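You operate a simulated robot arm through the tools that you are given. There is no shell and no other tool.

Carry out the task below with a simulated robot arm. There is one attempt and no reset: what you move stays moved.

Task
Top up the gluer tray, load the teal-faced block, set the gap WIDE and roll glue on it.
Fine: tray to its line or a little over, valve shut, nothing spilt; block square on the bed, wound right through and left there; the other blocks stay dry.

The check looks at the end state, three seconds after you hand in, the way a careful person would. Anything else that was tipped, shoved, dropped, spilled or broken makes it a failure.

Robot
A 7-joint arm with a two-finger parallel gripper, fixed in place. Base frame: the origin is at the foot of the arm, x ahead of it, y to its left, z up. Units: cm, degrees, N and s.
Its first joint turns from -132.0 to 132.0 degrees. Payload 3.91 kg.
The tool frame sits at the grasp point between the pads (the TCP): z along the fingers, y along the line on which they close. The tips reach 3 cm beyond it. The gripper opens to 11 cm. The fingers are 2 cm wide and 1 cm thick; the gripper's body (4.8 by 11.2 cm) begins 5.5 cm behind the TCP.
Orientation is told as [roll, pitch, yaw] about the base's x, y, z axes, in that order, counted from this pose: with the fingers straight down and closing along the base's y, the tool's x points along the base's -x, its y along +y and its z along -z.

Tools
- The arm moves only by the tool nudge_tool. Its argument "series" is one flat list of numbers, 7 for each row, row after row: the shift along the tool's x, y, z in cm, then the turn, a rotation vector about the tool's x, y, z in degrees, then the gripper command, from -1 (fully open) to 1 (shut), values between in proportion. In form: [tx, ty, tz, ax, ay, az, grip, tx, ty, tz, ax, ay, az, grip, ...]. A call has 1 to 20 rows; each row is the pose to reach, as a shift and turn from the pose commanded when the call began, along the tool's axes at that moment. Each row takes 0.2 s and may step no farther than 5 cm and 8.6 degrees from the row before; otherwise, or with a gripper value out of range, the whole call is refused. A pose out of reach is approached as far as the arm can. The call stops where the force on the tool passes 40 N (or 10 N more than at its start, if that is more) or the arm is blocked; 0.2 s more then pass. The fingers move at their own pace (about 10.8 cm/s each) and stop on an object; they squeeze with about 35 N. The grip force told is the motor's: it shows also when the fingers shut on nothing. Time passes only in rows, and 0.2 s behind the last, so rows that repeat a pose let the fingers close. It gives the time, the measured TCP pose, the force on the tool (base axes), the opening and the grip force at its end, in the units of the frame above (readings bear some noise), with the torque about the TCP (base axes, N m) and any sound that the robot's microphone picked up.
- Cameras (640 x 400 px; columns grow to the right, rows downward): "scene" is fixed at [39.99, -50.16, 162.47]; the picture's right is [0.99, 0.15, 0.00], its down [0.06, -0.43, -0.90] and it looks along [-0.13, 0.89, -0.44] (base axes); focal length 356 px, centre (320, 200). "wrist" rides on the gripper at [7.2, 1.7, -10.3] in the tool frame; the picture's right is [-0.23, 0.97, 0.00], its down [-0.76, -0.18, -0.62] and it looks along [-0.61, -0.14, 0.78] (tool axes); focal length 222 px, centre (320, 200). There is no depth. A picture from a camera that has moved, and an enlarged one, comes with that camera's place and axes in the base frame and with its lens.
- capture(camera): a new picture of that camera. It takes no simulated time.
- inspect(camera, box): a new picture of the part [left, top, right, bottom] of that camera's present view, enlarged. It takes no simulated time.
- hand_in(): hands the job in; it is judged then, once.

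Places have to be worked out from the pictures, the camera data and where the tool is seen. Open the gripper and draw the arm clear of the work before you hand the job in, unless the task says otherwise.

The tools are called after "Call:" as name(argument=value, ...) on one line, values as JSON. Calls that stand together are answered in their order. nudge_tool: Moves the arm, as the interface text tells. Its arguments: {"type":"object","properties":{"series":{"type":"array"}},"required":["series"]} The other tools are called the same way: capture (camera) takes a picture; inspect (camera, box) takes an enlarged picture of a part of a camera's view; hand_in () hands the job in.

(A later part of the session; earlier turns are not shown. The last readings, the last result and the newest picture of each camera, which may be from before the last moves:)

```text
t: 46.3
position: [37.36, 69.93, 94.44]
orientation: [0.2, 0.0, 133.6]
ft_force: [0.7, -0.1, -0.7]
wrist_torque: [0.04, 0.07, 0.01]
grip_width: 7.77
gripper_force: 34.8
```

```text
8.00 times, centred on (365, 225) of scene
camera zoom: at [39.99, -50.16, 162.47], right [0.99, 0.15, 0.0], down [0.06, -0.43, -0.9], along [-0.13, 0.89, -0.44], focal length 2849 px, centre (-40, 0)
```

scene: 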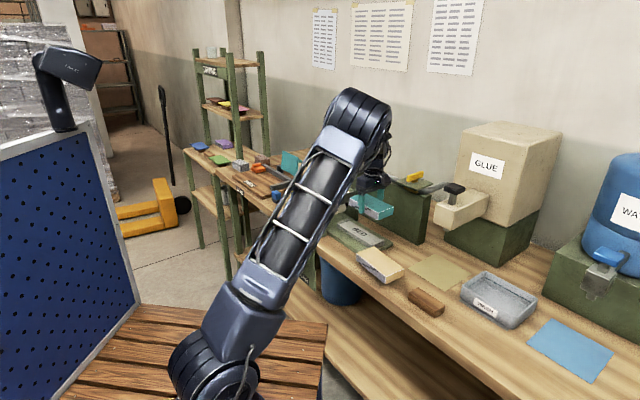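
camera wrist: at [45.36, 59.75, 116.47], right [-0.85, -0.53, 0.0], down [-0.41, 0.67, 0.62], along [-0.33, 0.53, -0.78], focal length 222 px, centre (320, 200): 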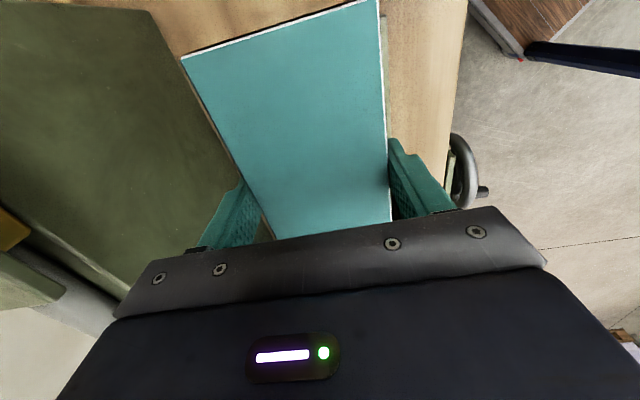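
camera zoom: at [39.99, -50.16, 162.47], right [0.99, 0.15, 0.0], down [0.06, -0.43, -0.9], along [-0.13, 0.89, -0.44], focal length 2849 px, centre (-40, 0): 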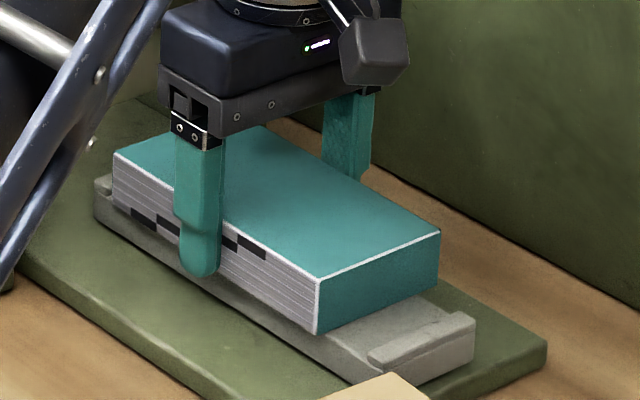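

The load is down to about 1 N. I'm opening the fingers gently and rising.

Call:
nudge_tool(series=[0, 0, 0.05, 0, 0, 0, 0.0, 0, 0, 0.05, 0, 0, 0, -0.5, 0, 0, 0.05, 0, 0, 0, -0.75, 0, 0, 0.05, 0, 0, 0, -0.9])

Call:
inspect(camera="scene", box=[325, 200, 405, 250])

Call:
capture(camera="wrist")

```text
t: 47.3
position: [37.38, 69.95, 94.49]
orientation: [0.1, 0.0, 133.7]
ft_force: [-0.5, 0.2, -0.1]
wrist_torque: [0.0, 0.0, -0.01]
grip_width: 10.45
gripper_force: 0.0
```

```text
8.00 times, centred on (365, 225) of scene
camera zoom: at [39.99, -50.16, 162.47], right [0.99, 0.15, 0.0], down [0.06, -0.43, -0.9], along [-0.13, 0.89, -0.44], focal length 2849 px, centre (-40, 0)
```

zoom: 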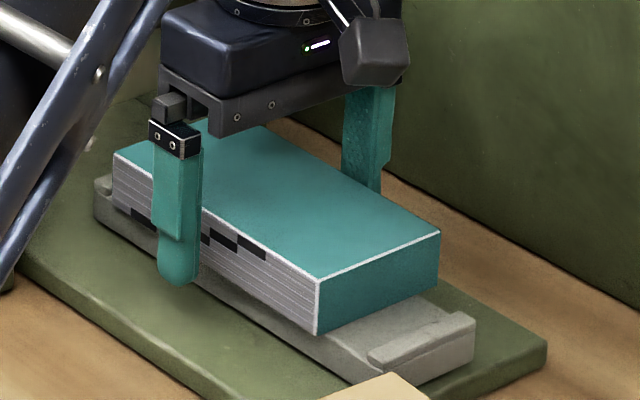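

```text
taken
camera wrist: at [41.36, 63.55, 105.04], right [-0.86, -0.51, 0.0], down [-0.4, 0.67, 0.62], along [-0.32, 0.54, -0.78], focal length 222 px, centre (320, 200)
```

wrist: 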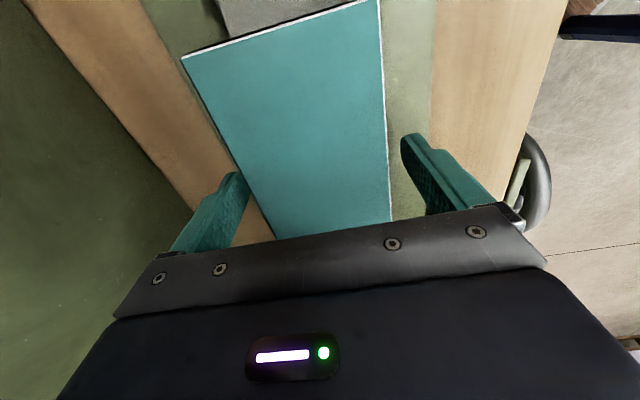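

Released, and the block didn't shift. I'm rising straight up and then checking it from above.

Call:
nudge_tool(series=[0, 0, -2, 0, 0, 0, -0.9, 0, 0, -6, 0, 0, 0, -0.9, 0, 0, -10.5, 0, 0, 0, -0.9, 2, 0, -15, 0, 0, 0, -0.9, 6, 0, -17.5, 0, 0, 0, -0.9, 10, 0, -20, 0, 0, 0, -0.9])

Call:
capture(camera="wrist")

Call:
inspect(camera="wrist", box=[220, 30, 460, 180])

Call:
capture(camera="scene")

```text
t: 48.7
position: [44.5, 62.62, 114.72]
orientation: [0.2, 0.1, 133.7]
ft_force: [0.1, 1.0, -0.5]
wrist_torque: [-0.05, -0.03, -0.04]
grip_width: 10.46
gripper_force: 0.0
```

```text
taken
camera wrist: at [48.39, 56.22, 125.11], right [-0.86, -0.51, 0.0], down [-0.4, 0.67, 0.62], along [-0.32, 0.53, -0.78], focal length 222 px, centre (320, 200)
```

wrist: 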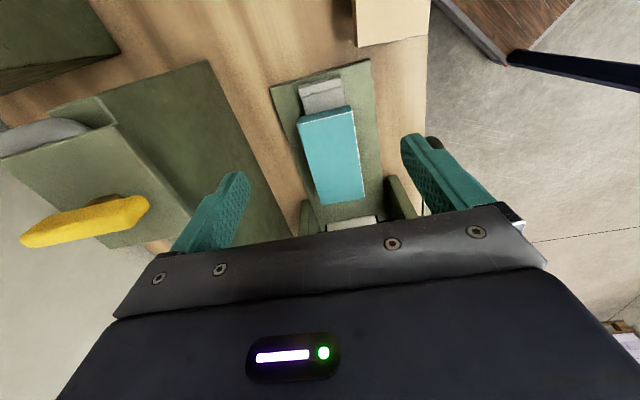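

```text
2.67 times, centred on (340, 105) of wrist
camera zoom: at [48.39, 56.22, 125.11], right [-0.86, -0.51, 0.0], down [-0.4, 0.67, 0.62], along [-0.32, 0.53, -0.78], focal length 592 px, centre (267, 453)
```

zoom: 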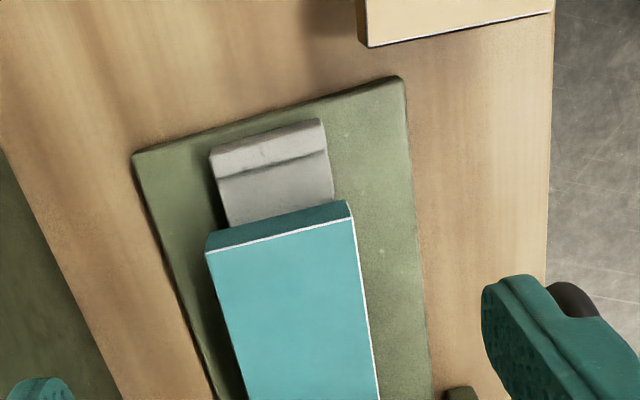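

```text
taken
```

scene: 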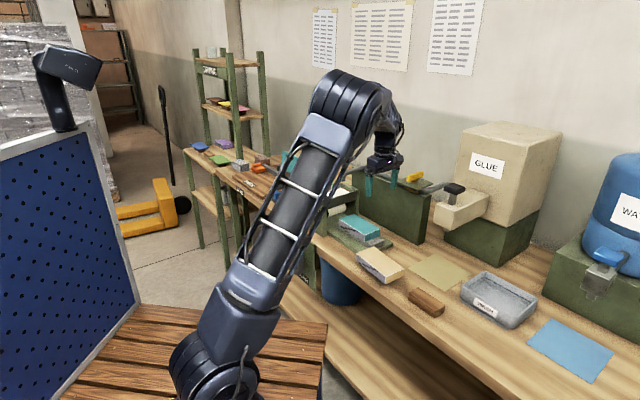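

The block sits square between the lips. Now I'm moving the arm aside so the scene camera can see the knob and hand-wheel clearly, turning the wrist back on the way.

Call:
nudge_tool(series=[4.2, 1.13, -0.7, 0, 0, 7, -0.9, 8.4, 2.26, -1.4, 0, 0, 14, -0.9, 12.6, 3.4, -2.1, 0, 0, 21, -0.9, 16.8, 4.5, -2.8, 0, 0, 28, -0.9, 21, 5.65, -3.5, 0, 0, 35, -0.9, 25.2, 6.8, -4.2, 0, 0, 42, -0.9, 29.2, 7.9, -5, 0, 0, 49, -0.9])

Call:
capture(camera="scene")

Call:
inspect(camera="scene", box=[298, 192, 330, 212])

Call:
inspect(camera="scene", box=[264, 235, 328, 275])

Call:
inspect(camera="scene", box=[325, 180, 405, 250])

```text
t: 50.3
position: [58.92, 36.3, 119.63]
orientation: [0.1, 0.1, 84.5]
ft_force: [0.2, 0.6, -0.7]
wrist_torque: [-0.04, 0.01, -0.02]
grip_width: 10.45
gripper_force: 0.1
```

```text
taken
```

scene: 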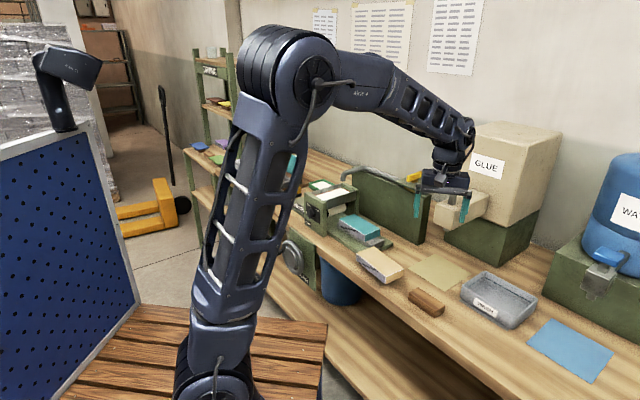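

```text
16.00 times, centred on (314, 202) of scene
camera zoom: at [39.99, -50.16, 162.47], right [0.99, 0.15, 0.0], down [0.06, -0.43, -0.9], along [-0.13, 0.89, -0.44], focal length 5697 px, centre (416, 168)
```

zoom: 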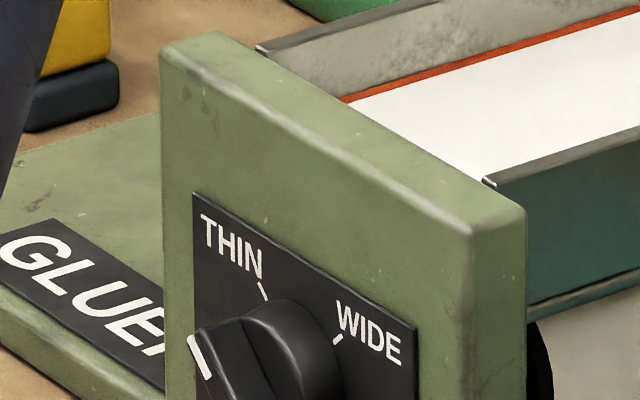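

```text
10.00 times, centred on (296, 255) of scene
camera zoom: at [39.99, -50.16, 162.47], right [0.99, 0.15, 0.0], down [0.06, -0.43, -0.9], along [-0.13, 0.89, -0.44], focal length 3561 px, centre (560, -350)
```

zoom: 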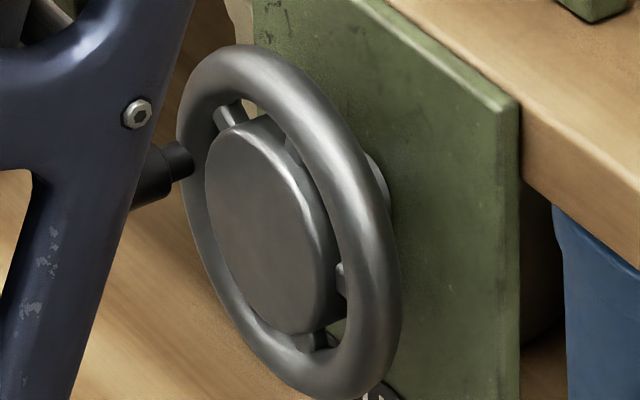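

```text
5.71 times, centred on (365, 215) of scene
camera zoom: at [39.99, -50.16, 162.47], right [0.99, 0.15, 0.0], down [0.06, -0.43, -0.9], along [-0.13, 0.89, -0.44], focal length 2035 px, centre (63, 114)
```

zoom: 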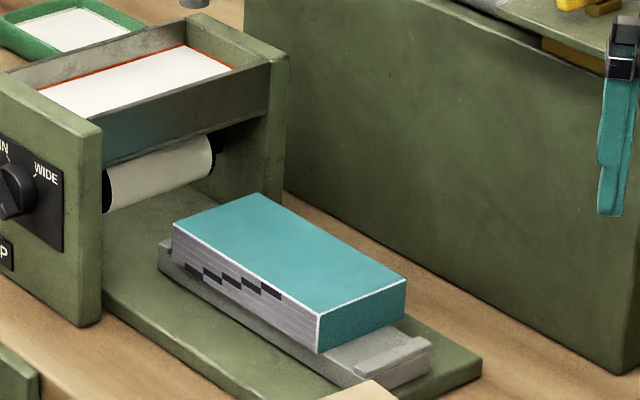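

Call:
inspect(camera="scene", box=[300, 202, 332, 222])

Call:
inspect(camera="scene", box=[290, 190, 350, 240])

```text
16.00 times, centred on (316, 212) of scene
camera zoom: at [39.99, -50.16, 162.47], right [0.99, 0.15, 0.0], down [0.06, -0.43, -0.9], along [-0.13, 0.89, -0.44], focal length 5697 px, centre (384, 8)
```

zoom: 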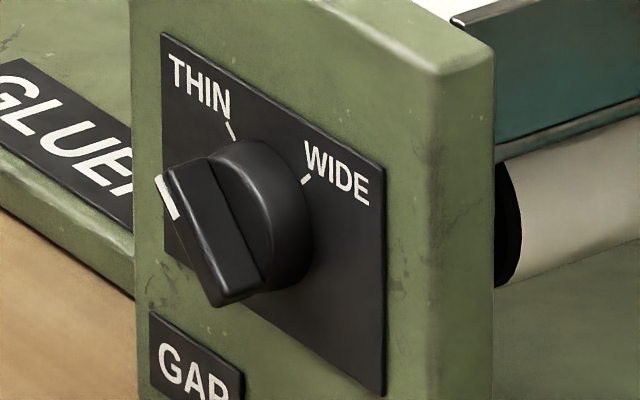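

```text
8.00 times, centred on (320, 215) of scene
camera zoom: at [39.99, -50.16, 162.47], right [0.99, 0.15, 0.0], down [0.06, -0.43, -0.9], along [-0.13, 0.89, -0.44], focal length 2849 px, centre (320, 80)
```

zoom: 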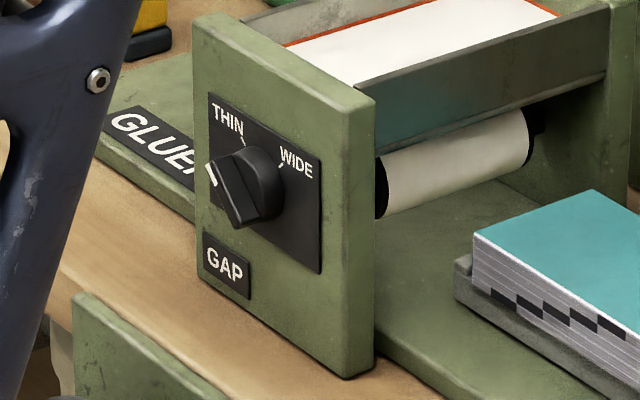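

The knob's pointer is at THIN, about 40° left of vertical, and must turn about 80–90° clockwise to WIDE. I'm moving the arm round to the front of the gluer, high up and facing the bench.

Call:
nudge_tool(series=[-1.76, 4.19, 0.15, 0, 0, 3.7, -1, -3.53, 8.38, 0.3, 0, 0, 7.4, -1, -5.29, 12.57, 0.45, 0, 0, 11.1, -1, -7.05, 16.76, 0.6, 0, 0, 14.8, -1, -8.82, 20.95, 0.75, 0, 0, 18.5, -1, -10.58, 25.15, 0.9, 0, 0, 22.2, -1, -12.35, 29.34, 1, 0, 0, 26, -1, -14.1, 33.5, 1.15, 0, 0, 29.7, -1, -15.9, 37.7, 1.3, 0, 0, 33.4, -1, -17.6, 41.9, 1.45, 0, 0, 37.1, -1, -19.4, 46.1, 1.6, 0, 0, 40.8, -1])

Call:
capture(camera="wrist")

Call:
capture(camera="scene")

```text
t: 52.7
position: [14.77, 59.7, 117.92]
orientation: [0.1, 0.0, 43.8]
ft_force: [0.0, 0.2, -0.1]
wrist_torque: [0.01, 0.04, -0.01]
grip_width: 10.99
gripper_force: 0.0
```

```text
taken
camera wrist: at [8.47, 55.99, 128.46], right [-0.51, 0.86, 0.0], down [0.67, 0.4, 0.62], along [0.54, 0.32, -0.78], focal length 222 px, centre (320, 200)
```

wrist: 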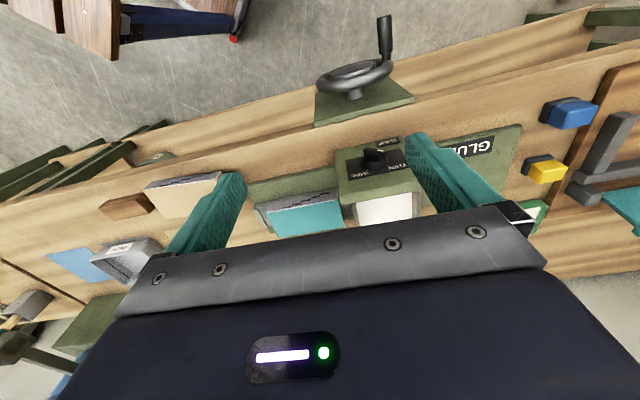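

```text
taken
```

scene: 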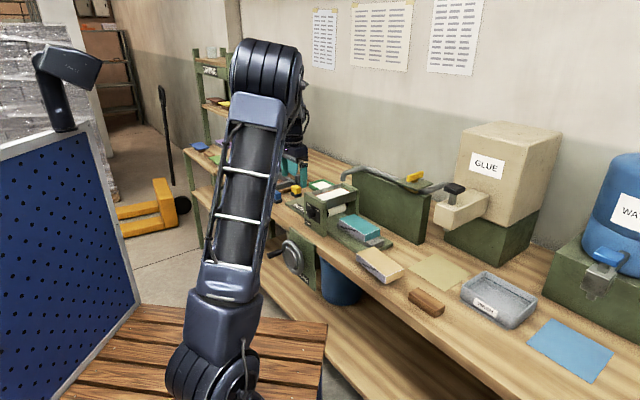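

Call:
inspect(camera="wrist", box=[300, 0, 460, 100])

Call:
inspect(camera="wrist", box=[320, 110, 448, 190])

Call:
inspect(camera="scene", box=[258, 232, 338, 282])

Call:
inspect(camera="scene", box=[270, 120, 350, 220])

```text
4.00 times, centred on (380, 50) of wrist
camera zoom: at [8.47, 55.99, 128.46], right [-0.51, 0.86, 0.0], down [0.67, 0.4, 0.62], along [0.54, 0.32, -0.78], focal length 888 px, centre (80, 800)
```

zoom: 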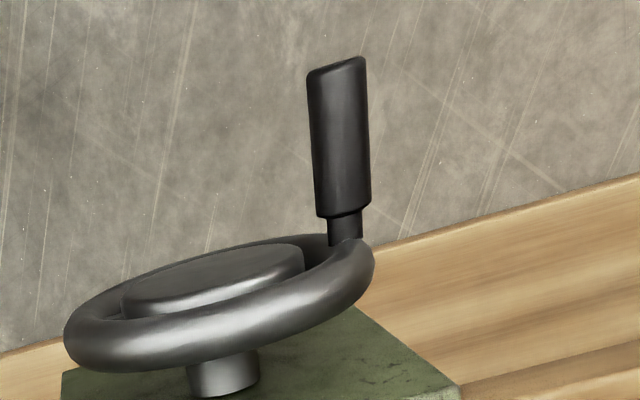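

```text
5.00 times, centred on (384, 150) of wrist
camera zoom: at [8.47, 55.99, 128.46], right [-0.51, 0.86, 0.0], down [0.67, 0.4, 0.62], along [0.54, 0.32, -0.78], focal length 1111 px, centre (0, 450)
```

zoom: 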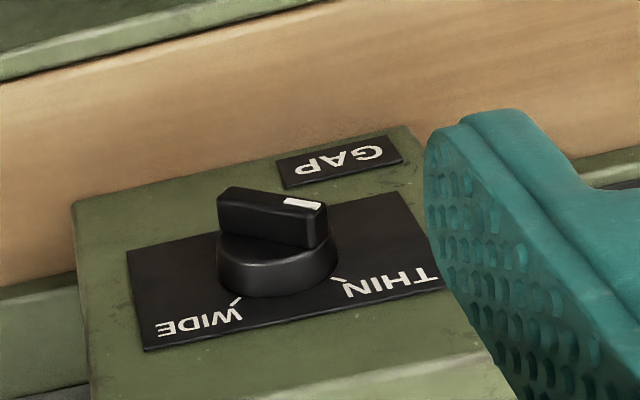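

```text
8.00 times, centred on (298, 257) of scene
camera zoom: at [39.99, -50.16, 162.47], right [0.99, 0.15, 0.0], down [0.06, -0.43, -0.9], along [-0.13, 0.89, -0.44], focal length 2849 px, centre (496, -256)
```

zoom: 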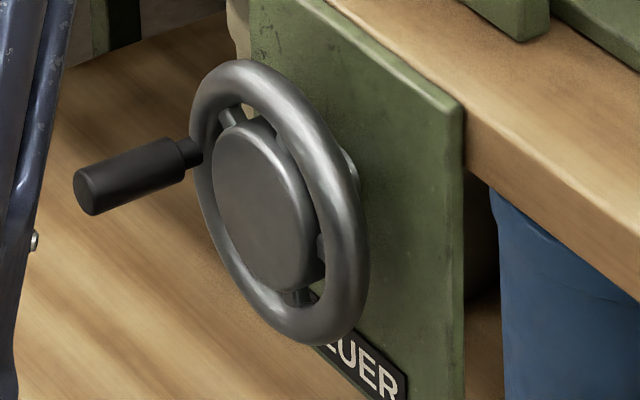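

```text
4.00 times, centred on (310, 170) of scene
camera zoom: at [39.99, -50.16, 162.47], right [0.99, 0.15, 0.0], down [0.06, -0.43, -0.9], along [-0.13, 0.89, -0.44], focal length 1424 px, centre (360, 320)
```

zoom: 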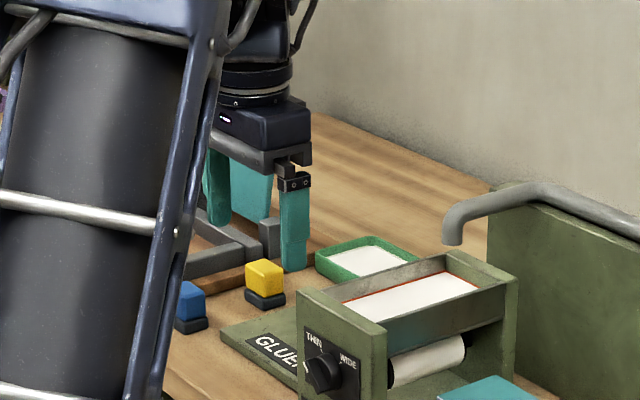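

From triangulation, the knob centre is at s≈-39.2, z≈97 (about (17.4, 70.8, 97)) and sticks out 2 cm from the panel. I'm pitching the tool horizontal, to point straight at the panel from a staging point in front of it.

Call:
nudge_tool(series=[0.54, 0.57, 1.17, 0, -8.18, 0, -1, 1.07, 1.14, 2.34, 0, -16.36, 0, -1, 1.61, 1.71, 3.51, 0, -24.54, 0, -1, 2.15, 2.28, 4.68, 0, -32.7, 0, -1, 2.69, 2.85, 5.85, 0, -40.9, 0, -1, 3.22, 3.41, 7.02, 0, -49.1, 0, -1, 3.76, 3.98, 8.19, 0, -57.3, 0, -1, 4.3, 4.55, 9.36, 0, -65.4, 0, -1, 4.83, 5.12, 10.5, 0, -73.6, 0, -1, 5.37, 5.69, 11.7, 0, -81.8, 0, -1, 5.91, 6.26, 12.9, 0, -90, 0, -1])

Call:
capture(camera="wrist")

Call:
capture(camera="scene")

```text
t: 55.1
position: [6.06, 60.01, 105.16]
orientation: [131.5, -89.9, -87.6]
ft_force: [0.0, 0.8, 0.0]
wrist_torque: [-0.02, 0.03, 0.03]
grip_width: 11.01
gripper_force: 0.1
```

```text
taken
camera wrist: at [-2.39, 54.18, 98.03], right [-0.68, 0.7, 0.23], down [-0.33, -0.56, 0.76], along [0.66, 0.44, 0.61], focal length 222 px, centre (320, 200)
```

wrist: 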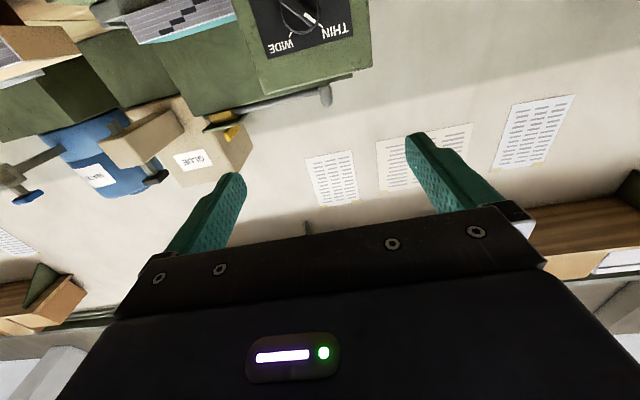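

```text
taken
```

scene: 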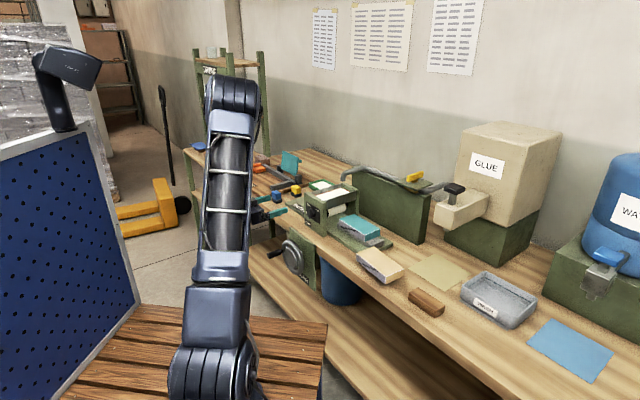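

The tool is now horizontal and facing the panel. I'm lowering to the knob's height to line it up in the wrist view.

Call:
nudge_tool(series=[4, 0, 0, 0, 0, 0, -1, 8.1, 0, 0, 0, 0, 0, -1])

Call:
capture(camera="wrist")

Call:
inspect(camera="wrist", box=[260, 80, 388, 160])

Call:
inspect(camera="scene", box=[250, 180, 346, 240])

```text
t: 55.7
position: [6.11, 60.23, 97.16]
orientation: [38.8, -89.9, 5.1]
ft_force: [-0.2, -0.1, 0.2]
wrist_torque: [-0.01, 0.02, 0.0]
grip_width: 11.04
gripper_force: 0.1
```

```text
taken
camera wrist: at [-2.42, 54.22, 89.96], right [-0.68, 0.7, 0.23], down [-0.32, -0.56, 0.76], along [0.66, 0.44, 0.61], focal length 222 px, centre (320, 200)
```

wrist: 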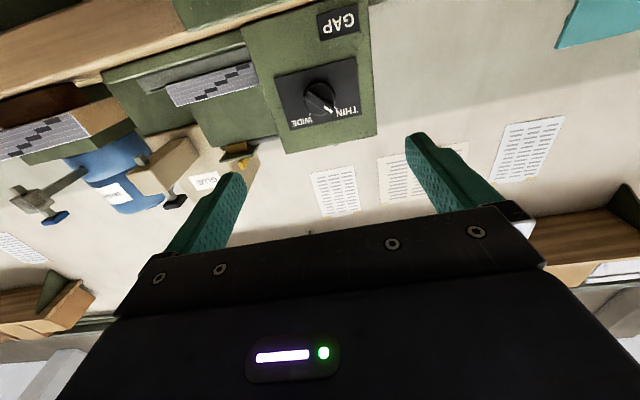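

```text
5.00 times, centred on (324, 120) of wrist
camera zoom: at [-2.42, 54.22, 89.96], right [-0.68, 0.7, 0.23], down [-0.32, -0.56, 0.76], along [0.66, 0.44, 0.61], focal length 1111 px, centre (300, 600)
```

zoom: 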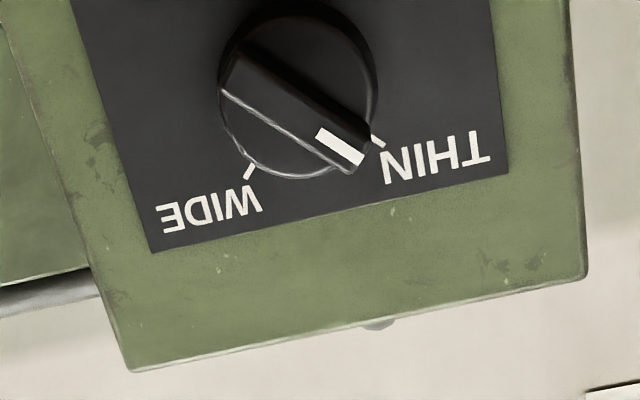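

```text
6.67 times, centred on (298, 210) of scene
camera zoom: at [39.99, -50.16, 162.47], right [0.99, 0.15, 0.0], down [0.06, -0.43, -0.9], along [-0.13, 0.89, -0.44], focal length 2374 px, centre (467, 133)
```

zoom: 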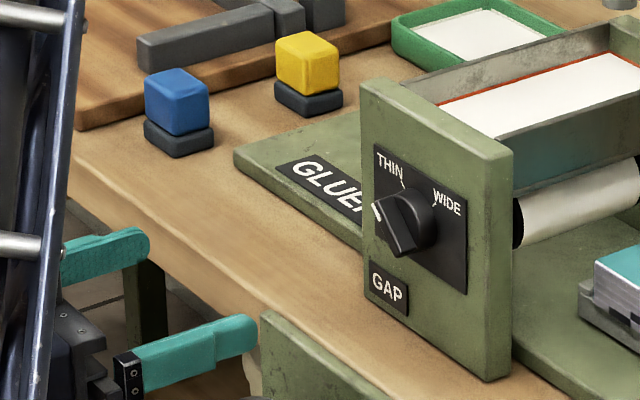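

The knob bar is at 45°, pointing straight at the THIN tick, and its centre is about 0.6 cm below my tool axis. I'm rolling the gripper -45° to match the bar and dropping 0.6 cm.

Call:
nudge_tool(series=[0.1, 0, 0, 0, 0, -7.5, -1, 0.2, 0, 0, 0, 0, -15, -1, 0.3, 0, 0, 0, 0, -22.5, -0.8, 0.4, 0, 0, 0, 0, -30, -0.6, 0.5, 0, 0, 0, 0, -37.5, -0.4, 0.6, 0, 0, 0, 0, -45, -0.3])

Call:
capture(camera="wrist")

Call:
inspect(camera="scene", box=[250, 180, 346, 240])

```text
t: 57.1
position: [6.07, 60.18, 96.29]
orientation: [-89.7, -44.9, 133.7]
ft_force: [0.8, 0.7, 0.3]
wrist_torque: [-0.03, 0.01, 0.0]
grip_width: 7.14
gripper_force: 0.1
```

```text
taken
camera wrist: at [1.53, 50.16, 90.22], right [-0.59, 0.61, -0.53], down [-0.74, -0.13, 0.66], along [0.34, 0.78, 0.53], focal length 222 px, centre (320, 200)
```

wrist: 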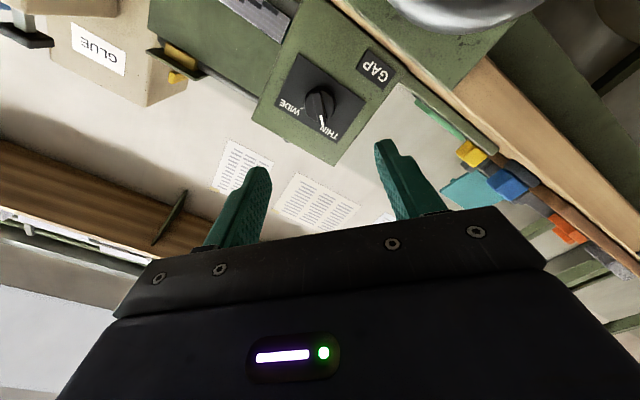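

```text
6.67 times, centred on (298, 210) of scene
camera zoom: at [39.99, -50.16, 162.47], right [0.99, 0.15, 0.0], down [0.06, -0.43, -0.9], along [-0.13, 0.89, -0.44], focal length 2374 px, centre (467, 133)
```

zoom: 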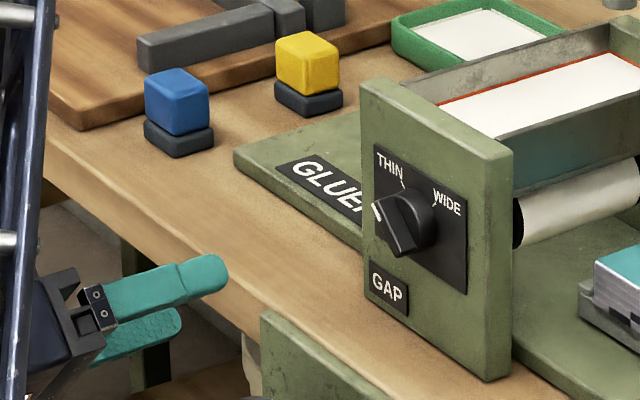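

The grip axis now crosses the bar. I'm advancing 9 cm towards the knob, then re-checking before the last few centimetres.

Call:
nudge_tool(series=[0, 0, 4.5, 0, 0, 0, -0.3, 0, 0, 9, 0, 0, 0, -0.3])

Call:
capture(camera="wrist")

Call:
inspect(camera="wrist", box=[240, 80, 400, 180])

Call:
inspect(camera="scene", box=[270, 180, 350, 230])

```text
t: 57.7
position: [12.44, 66.47, 96.3]
orientation: [-89.8, -45.0, 133.8]
ft_force: [0.6, 0.0, -0.6]
wrist_torque: [0.02, 0.04, -0.02]
grip_width: 7.15
gripper_force: 0.1
```

```text
taken
camera wrist: at [7.85, 56.39, 90.28], right [-0.59, 0.61, -0.53], down [-0.73, -0.13, 0.67], along [0.34, 0.78, 0.53], focal length 222 px, centre (320, 200)
```

wrist: 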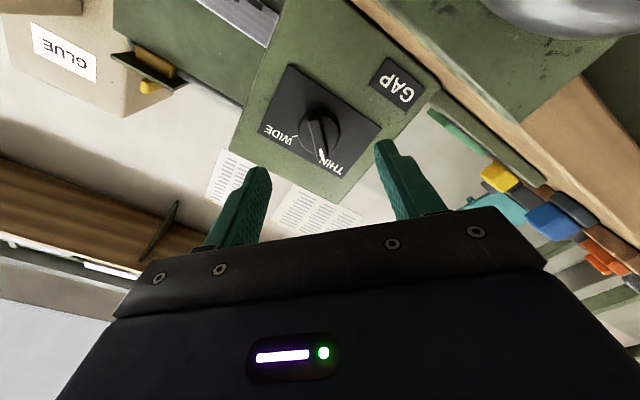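

```text
4.00 times, centred on (320, 130) of wrist
camera zoom: at [7.85, 56.39, 90.28], right [-0.59, 0.61, -0.53], down [-0.73, -0.13, 0.67], along [0.34, 0.78, 0.53], focal length 888 px, centre (320, 480)
```

zoom: 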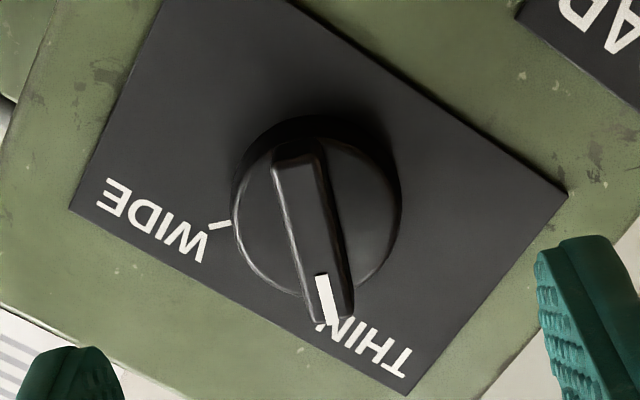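

```text
8.00 times, centred on (310, 205) of scene
camera zoom: at [39.99, -50.16, 162.47], right [0.99, 0.15, 0.0], down [0.06, -0.43, -0.9], along [-0.13, 0.89, -0.44], focal length 2849 px, centre (400, 160)
```

zoom: 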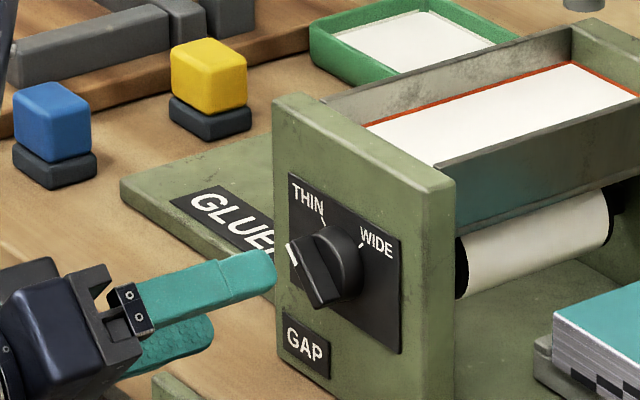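

The axis is within about 0.2 cm of the bar's centre. I'm advancing until the tips are level with the bar's front, then checking again.

Call:
nudge_tool(series=[0.1, -0.05, 2, 0, 0, 0, -0.3, 0.15, -0.05, 3.7, 0, 0, 0, -0.3])

Call:
capture(camera="wrist")

Call:
inspect(camera="wrist", box=[240, 90, 400, 190])

Call:
inspect(camera="scene", box=[286, 190, 334, 220])

```text
t: 58.3
position: [15.34, 68.89, 96.3]
orientation: [-89.8, -45.0, 133.8]
ft_force: [0.2, 0.0, -0.4]
wrist_torque: [0.01, 0.01, -0.01]
grip_width: 7.12
gripper_force: 0.0
```

```text
taken
camera wrist: at [10.71, 58.87, 90.16], right [-0.59, 0.61, -0.53], down [-0.73, -0.13, 0.67], along [0.34, 0.78, 0.53], focal length 222 px, centre (320, 200)
```

wrist: 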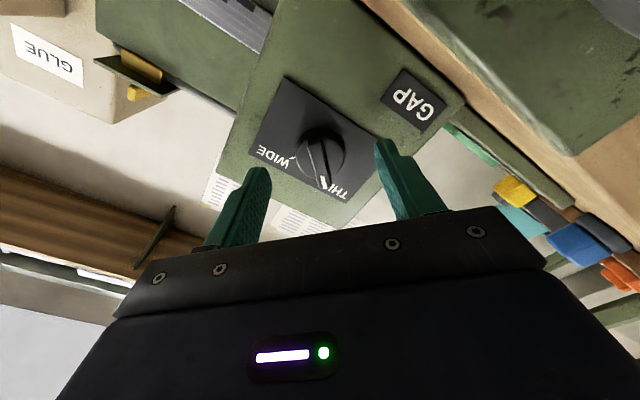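

```text
4.00 times, centred on (320, 140) of wrist
camera zoom: at [10.71, 58.87, 90.16], right [-0.59, 0.61, -0.53], down [-0.73, -0.13, 0.67], along [0.34, 0.78, 0.53], focal length 888 px, centre (320, 440)
```

zoom: 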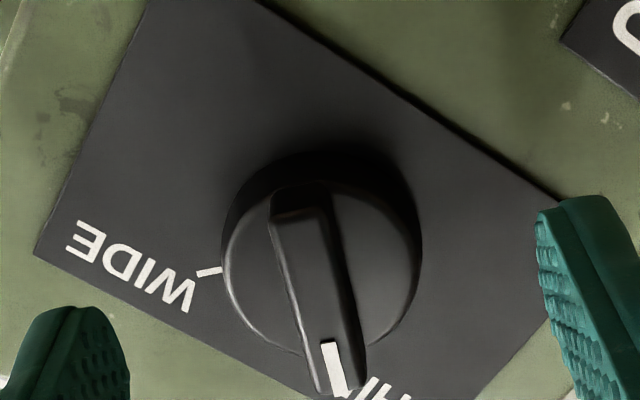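

```text
13.33 times, centred on (310, 205) of scene
camera zoom: at [39.99, -50.16, 162.47], right [0.99, 0.15, 0.0], down [0.06, -0.43, -0.9], along [-0.13, 0.89, -0.44], focal length 4748 px, centre (453, 133)
```

zoom: 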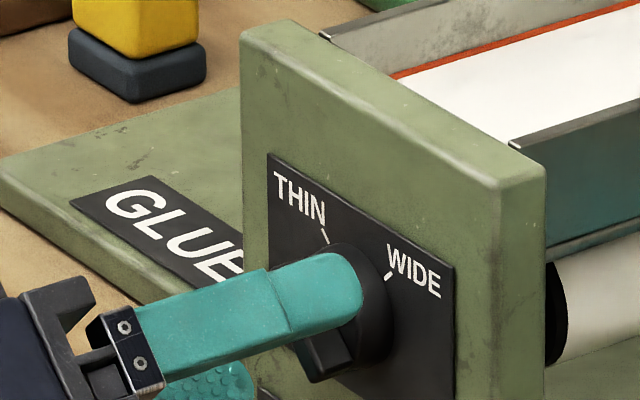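

The alignment is good and the tips are about level with the bar's front. I'm advancing 0.7 cm more and closing on the bar.

Call:
nudge_tool(series=[0, 0, 0.35, 0, 0, 0, -0.3, 0, 0, 0.7, 0, 0, 0, -0.3, 0, 0, 0.7, 0, 0, 0, 0.2, 0, 0, 0.7, 0, 0, 0, 0.7, 0, 0, 0.7, 0, 0, 0, 1, 0, 0, 0.7, 0, 0, 0, 1])

Call:
inspect(camera="wrist", box=[240, 90, 400, 190])

Call:
inspect(camera="scene", box=[286, 190, 334, 220])

```text
t: 59.7
position: [15.8, 69.33, 96.28]
orientation: [-89.9, -45.0, 133.8]
ft_force: [1.3, -4.5, 2.8]
wrist_torque: [-0.13, 0.17, 0.05]
grip_width: 0.97
gripper_force: 44.9
```

```text
4.00 times, centred on (320, 140) of wrist
camera zoom: at [11.24, 59.31, 90.16], right [-0.59, 0.61, -0.53], down [-0.73, -0.13, 0.67], along [0.34, 0.78, 0.53], focal length 888 px, centre (320, 440)
```

zoom: 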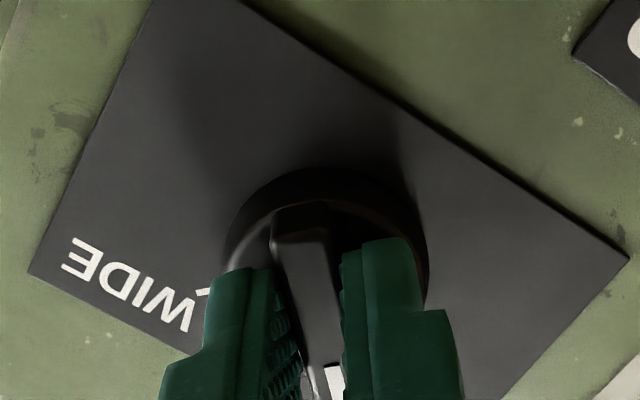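

```text
13.33 times, centred on (310, 205) of scene
camera zoom: at [39.99, -50.16, 162.47], right [0.99, 0.15, 0.0], down [0.06, -0.43, -0.9], along [-0.13, 0.89, -0.44], focal length 4748 px, centre (453, 133)
```

zoom: 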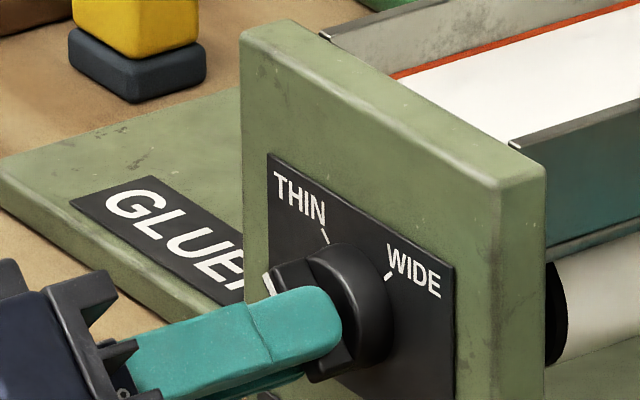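

The bar is gripped at 0.97 cm. I'm turning clockwise in stages, watching side force.

Call:
nudge_tool(series=[0, 0, 0, 0, 0, 6, 1, 0, 0, 0, 0, 0, 12, 1, 0, 0, 0, 0, 0, 18, 1])

Call:
inspect(camera="scene", box=[286, 190, 334, 220])

```text
t: 60.5
position: [15.88, 69.37, 96.21]
orientation: [-89.6, -63.0, 133.6]
ft_force: [-6.2, 2.6, -3.3]
wrist_torque: [-0.97, 0.93, -0.04]
grip_width: 0.99
gripper_force: 44.6
```

```text
13.33 times, centred on (310, 205) of scene
camera zoom: at [39.99, -50.16, 162.47], right [0.99, 0.15, 0.0], down [0.06, -0.43, -0.9], along [-0.13, 0.89, -0.44], focal length 4748 px, centre (453, 133)
```

zoom: 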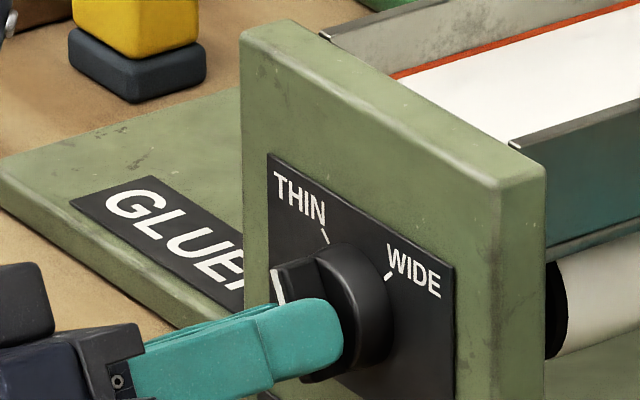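

Call:
nudge_tool(series=[0, 0, 0, 0, 0, 6, 1, 0, 0, 0, 0, 0, 12, 1, 0, 0, 0, 0, 0, 18, 1, 0, 0, 0, 0, 0, 24, 1])

Call:
inspect(camera="scene", box=[286, 190, 334, 220])

```text
t: 61.5
position: [15.69, 69.51, 96.21]
orientation: [-86.4, -87.0, 130.5]
ft_force: [-18.5, 22.1, -9.4]
wrist_torque: [-1.19, 1.06, 1.01]
grip_width: 1.0
gripper_force: 44.8
```

```text
13.33 times, centred on (310, 205) of scene
camera zoom: at [39.99, -50.16, 162.47], right [0.99, 0.15, 0.0], down [0.06, -0.43, -0.9], along [-0.13, 0.89, -0.44], focal length 4748 px, centre (453, 133)
```

zoom: 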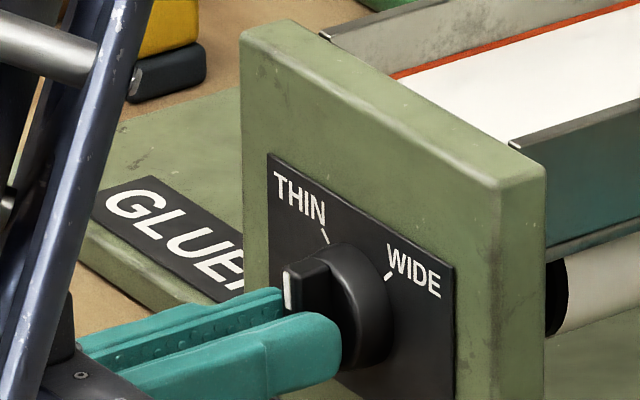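

The pointer is vertical and there is about 29 N of side force to the left. I'm shifting 0.15 cm with it and carrying on.

Call:
nudge_tool(series=[0.05, 0.16, 0, 0, 0, 0, 1, 0.05, 0.16, 0, 0, 0, 6, 1, 0.05, 0.16, 0, 0, 0, 12, 1])

```text
t: 62.3
position: [15.68, 69.52, 96.33]
orientation: [89.3, -81.0, -45.4]
ft_force: [-17.6, 13.6, -8.3]
wrist_torque: [-0.85, 0.69, 1.1]
grip_width: 1.0
gripper_force: 45.3
```

Call:
nudge_tool(series=[0.06, 0.1, 0, 0, 0, 4, 1, 0.07, 0.14, 0, 0, 0, 10, 1, 0.07, 0.16, 0, 0, 0, 16, 1])

Call:
inspect(camera="scene", box=[286, 190, 334, 220])

```text
t: 63.1
position: [15.61, 69.47, 96.26]
orientation: [89.8, -65.1, -45.9]
ft_force: [-14.6, -3.2, 4.7]
wrist_torque: [-0.27, 0.19, 0.83]
grip_width: 0.97
gripper_force: 45.3
```

```text
13.33 times, centred on (310, 205) of scene
camera zoom: at [39.99, -50.16, 162.47], right [0.99, 0.15, 0.0], down [0.06, -0.43, -0.9], along [-0.13, 0.89, -0.44], focal length 4748 px, centre (453, 133)
```

zoom: 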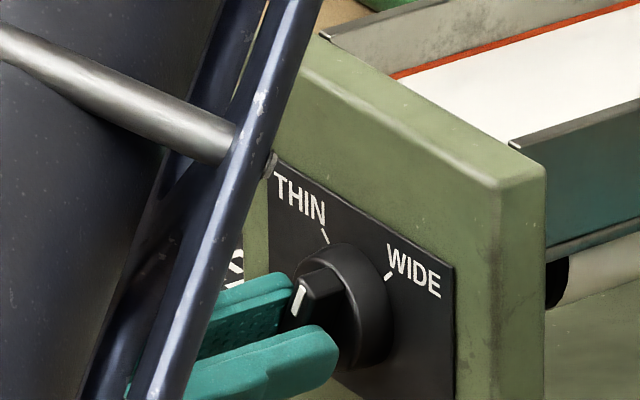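

Call:
nudge_tool(series=[0, 0.05, -0.05, 0, 0, 5, 1, 0, 0.06, -0.05, 0, 0, 10, 1, 0, 0.06, -0.05, 0, 0, 15, 1])

Call:
inspect(camera="scene", box=[286, 190, 334, 220])

```text
t: 63.9
position: [15.49, 69.59, 96.3]
orientation: [90.0, -49.8, -46.1]
ft_force: [-0.3, 7.6, 22.7]
wrist_torque: [-0.03, -0.08, 1.03]
grip_width: 0.96
gripper_force: 45.1
```

```text
13.33 times, centred on (310, 205) of scene
camera zoom: at [39.99, -50.16, 162.47], right [0.99, 0.15, 0.0], down [0.06, -0.43, -0.9], along [-0.13, 0.89, -0.44], focal length 4748 px, centre (453, 133)
```

zoom: 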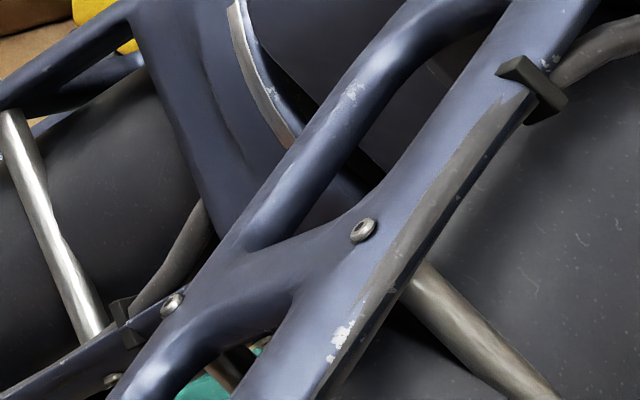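

Call:
capture(camera="scene")

Call:
capture(camera="wrist")

Call:
inspect(camera="wrist", box=[240, 90, 400, 190])

```text
taken
```

scene: 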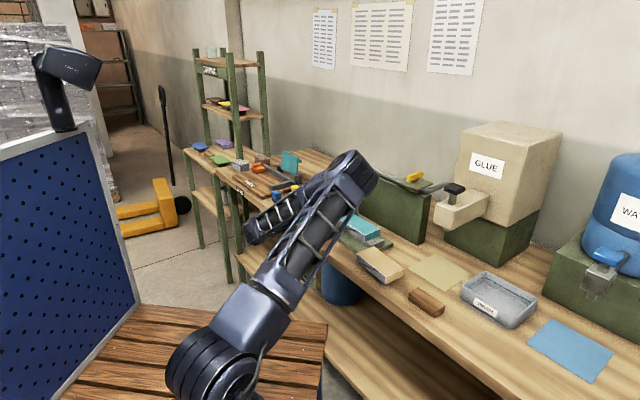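

```text
taken
camera wrist: at [4.13, 66.74, 92.02], right [-0.41, 0.43, 0.8], down [-0.02, -0.88, 0.47], along [0.91, 0.18, 0.37], focal length 222 px, centre (320, 200)
```

wrist: 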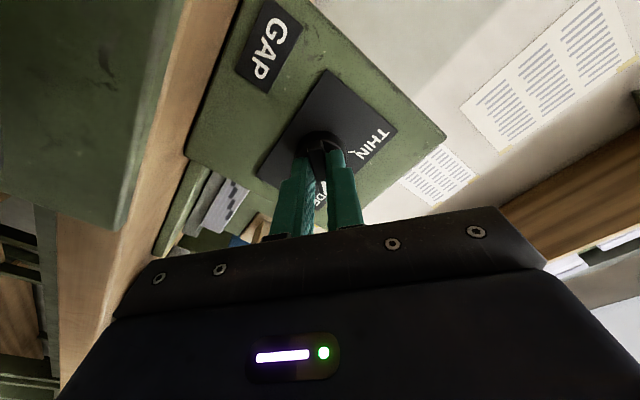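

```text
4.00 times, centred on (320, 140) of wrist
camera zoom: at [4.13, 66.74, 92.02], right [-0.41, 0.43, 0.8], down [-0.02, -0.88, 0.47], along [0.91, 0.18, 0.37], focal length 888 px, centre (320, 440)
```

zoom: 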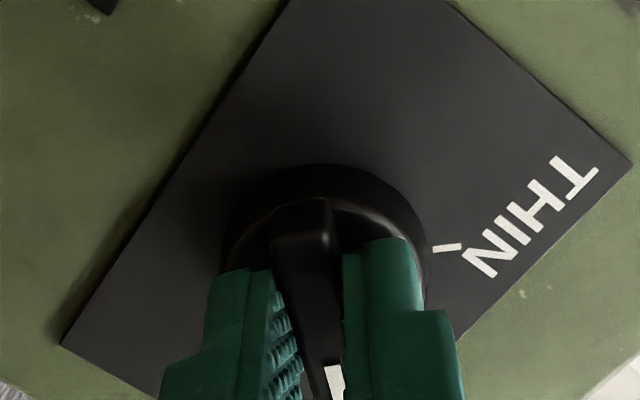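

The knob has turned 85° by the tool angle, with low resisting torque. I'm relieving the upward force and turning the last few degrees to find WIDE or its stop.

Call:
nudge_tool(series=[-0.06, 0.08, 0, 0, 0, 2, 1, -0.07, 0.1, 0, 0, 0, 5, 1])

Call:
inspect(camera="wrist", box=[240, 90, 400, 190])

```text
t: 64.5
position: [15.6, 69.69, 96.25]
orientation: [90.0, -45.0, -45.9]
ft_force: [-0.7, 9.4, 16.6]
wrist_torque: [0.44, -0.48, 0.47]
grip_width: 0.97
gripper_force: 45.3
```

```text
4.00 times, centred on (320, 140) of wrist
camera zoom: at [3.87, 67.0, 92.58], right [-0.36, 0.38, 0.85], down [0.01, -0.91, 0.41], along [0.93, 0.16, 0.33], focal length 888 px, centre (320, 440)
```

zoom: 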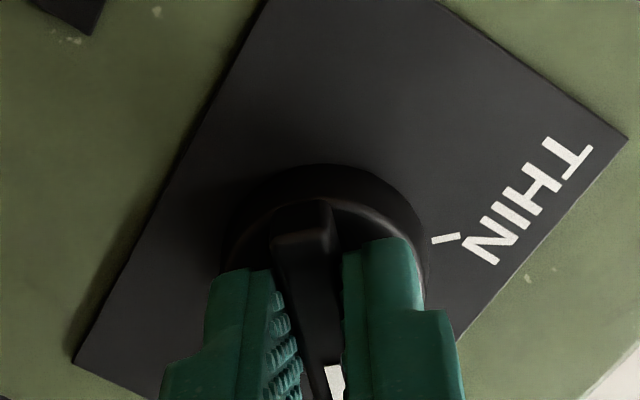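

Call:
nudge_tool(series=[-0.07, 0.05, 0, 0, 0, 1.5, 1, -0.09, 0.07, 0, 0, 0, 3, 1])

```text
t: 65.1
position: [15.59, 69.49, 96.26]
orientation: [89.8, -42.1, -45.9]
ft_force: [0.8, 10.3, 1.9]
wrist_torque: [-1.0, -0.5, 0.95]
grip_width: 1.05
gripper_force: 45.3
```

The torque jumped to about 1.1 N m with the grip twisting, so the knob is against its WIDE stop. I'm unloading, opening and backing straight out.

Call:
nudge_tool(series=[-0.09, 0.07, 0, 0, 0, 1, 1, -0.09, 0.07, 0, 0, 0, 1, 0.6, -0.09, 0.07, 0, 0, 0, 1, 0.2, -0.09, 0.07, 0, 0, 0, 1, 0, -0.09, 0.07, -3, 0, 0, 1, 0, -0.09, 0.07, -7, 0, 0, 1, 0, -0.09, 0.07, -11, 0, 0, 1, 0])

Call:
capture(camera="wrist")

Call:
inspect(camera="wrist", box=[240, 60, 400, 160])

Call:
capture(camera="scene")

```text
t: 66.7
position: [10.81, 67.54, 98.64]
orientation: [89.0, -41.7, -44.2]
ft_force: [1.2, -0.7, -1.1]
wrist_torque: [-0.01, -0.01, -0.01]
grip_width: 5.48
gripper_force: 0.2
out of reach, approached as far as the arm can: row 5, 6, 7
```

```text
taken
camera wrist: at [-1.07, 64.72, 95.35], right [-0.33, 0.35, 0.88], down [0.05, -0.92, 0.38], along [0.94, 0.17, 0.29], focal length 222 px, centre (320, 200)
```

wrist: 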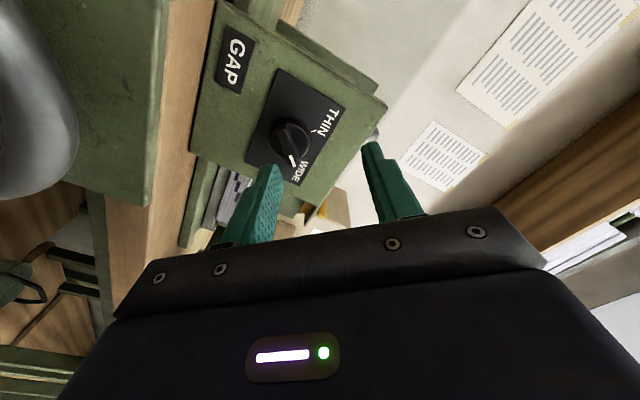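

```text
4.00 times, centred on (320, 110) of wrist
camera zoom: at [-1.07, 64.72, 95.35], right [-0.33, 0.35, 0.88], down [0.05, -0.92, 0.38], along [0.94, 0.17, 0.29], focal length 888 px, centre (320, 560)
```

zoom: 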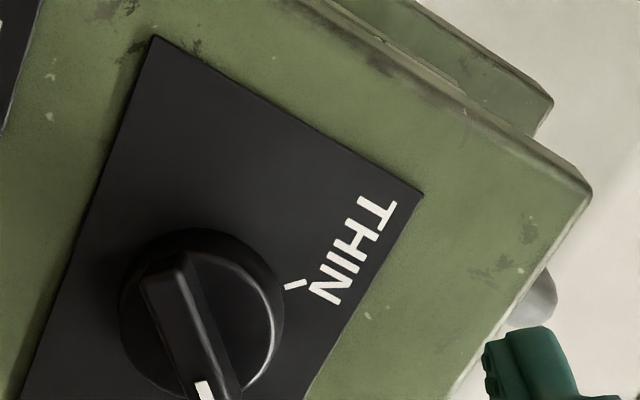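

```text
taken
```

scene: 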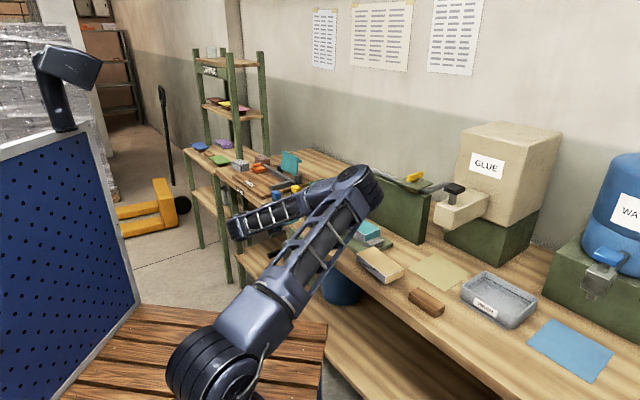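

The pointer is now on WIDE. The last retreat rows hit a reach limit because of the rolled wrist, so I'm rolling the wrist back to neutral here, in front of the panel.

Call:
nudge_tool(series=[0, 0, 0, 0, 0, -7.7, 0, 0, 0, 0, 0, 0, -15.4, 0, 0, 0, 0, 0, 0, -23.1, 0, 0, 0, 0, 0, 0, -30.8, 0, 0, 0, 0, 0, 0, -38.5, 0, 0, 0, 0, 0, 0, -46, 0])

Call:
capture(camera="scene")

Call:
capture(camera="wrist")

```text
t: 68.1
position: [10.87, 67.53, 98.57]
orientation: [87.7, -87.2, -43.8]
ft_force: [0.2, 0.6, -0.3]
wrist_torque: [0.02, 0.01, -0.01]
grip_width: 5.52
gripper_force: 0.1
```

```text
taken
```

scene: 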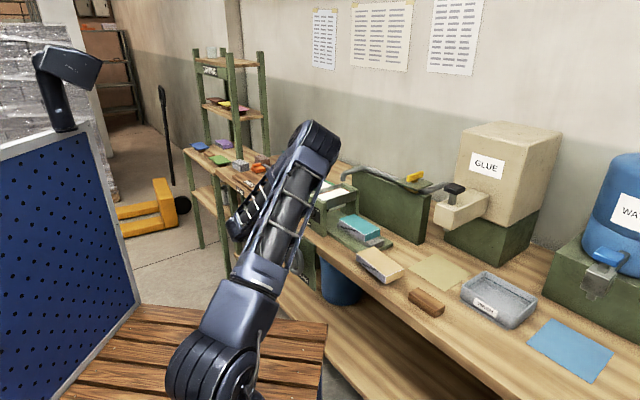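

```text
taken
camera wrist: at [2.03, 61.77, 91.61], right [-0.67, 0.69, 0.28], down [-0.3, -0.59, 0.75], along [0.68, 0.42, 0.6], focal length 222 px, centre (320, 200)
```

wrist: 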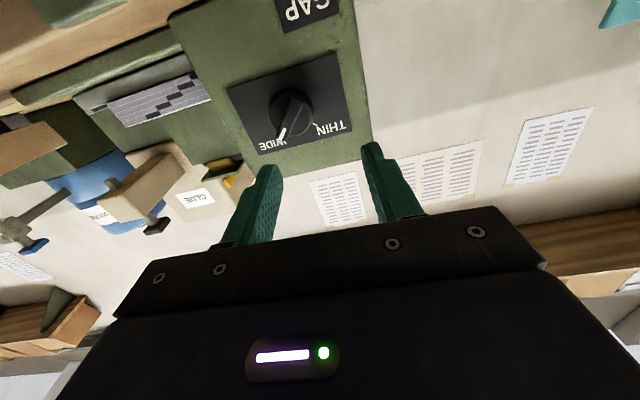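

The knob shows WIDE. Next is the hand-wheel: its centre is at s≈-39.2, z≈79.4, and the handle sits at 9 o'clock, radius about 6.5, reaching out to w≈46.4. I'm backing away from the panel and squaring the roll.

Call:
nudge_tool(series=[0, 0, -3.5, 0, 0, -1.4, 0, -1.5, 0, -7, 0, 0, -2.8, 0, -4, 0, -8, 0, 0, -2.8, 0])

Call:
capture(camera="scene")

```text
t: 68.9
position: [5.18, 61.84, 102.56]
orientation: [39.1, -89.8, 4.9]
ft_force: [-0.3, 0.9, -0.2]
wrist_torque: [0.02, -0.03, 0.0]
grip_width: 5.49
gripper_force: 0.0
```

```text
taken
```

scene: 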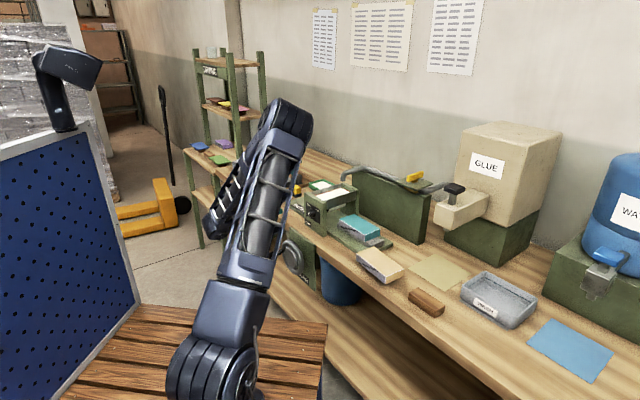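

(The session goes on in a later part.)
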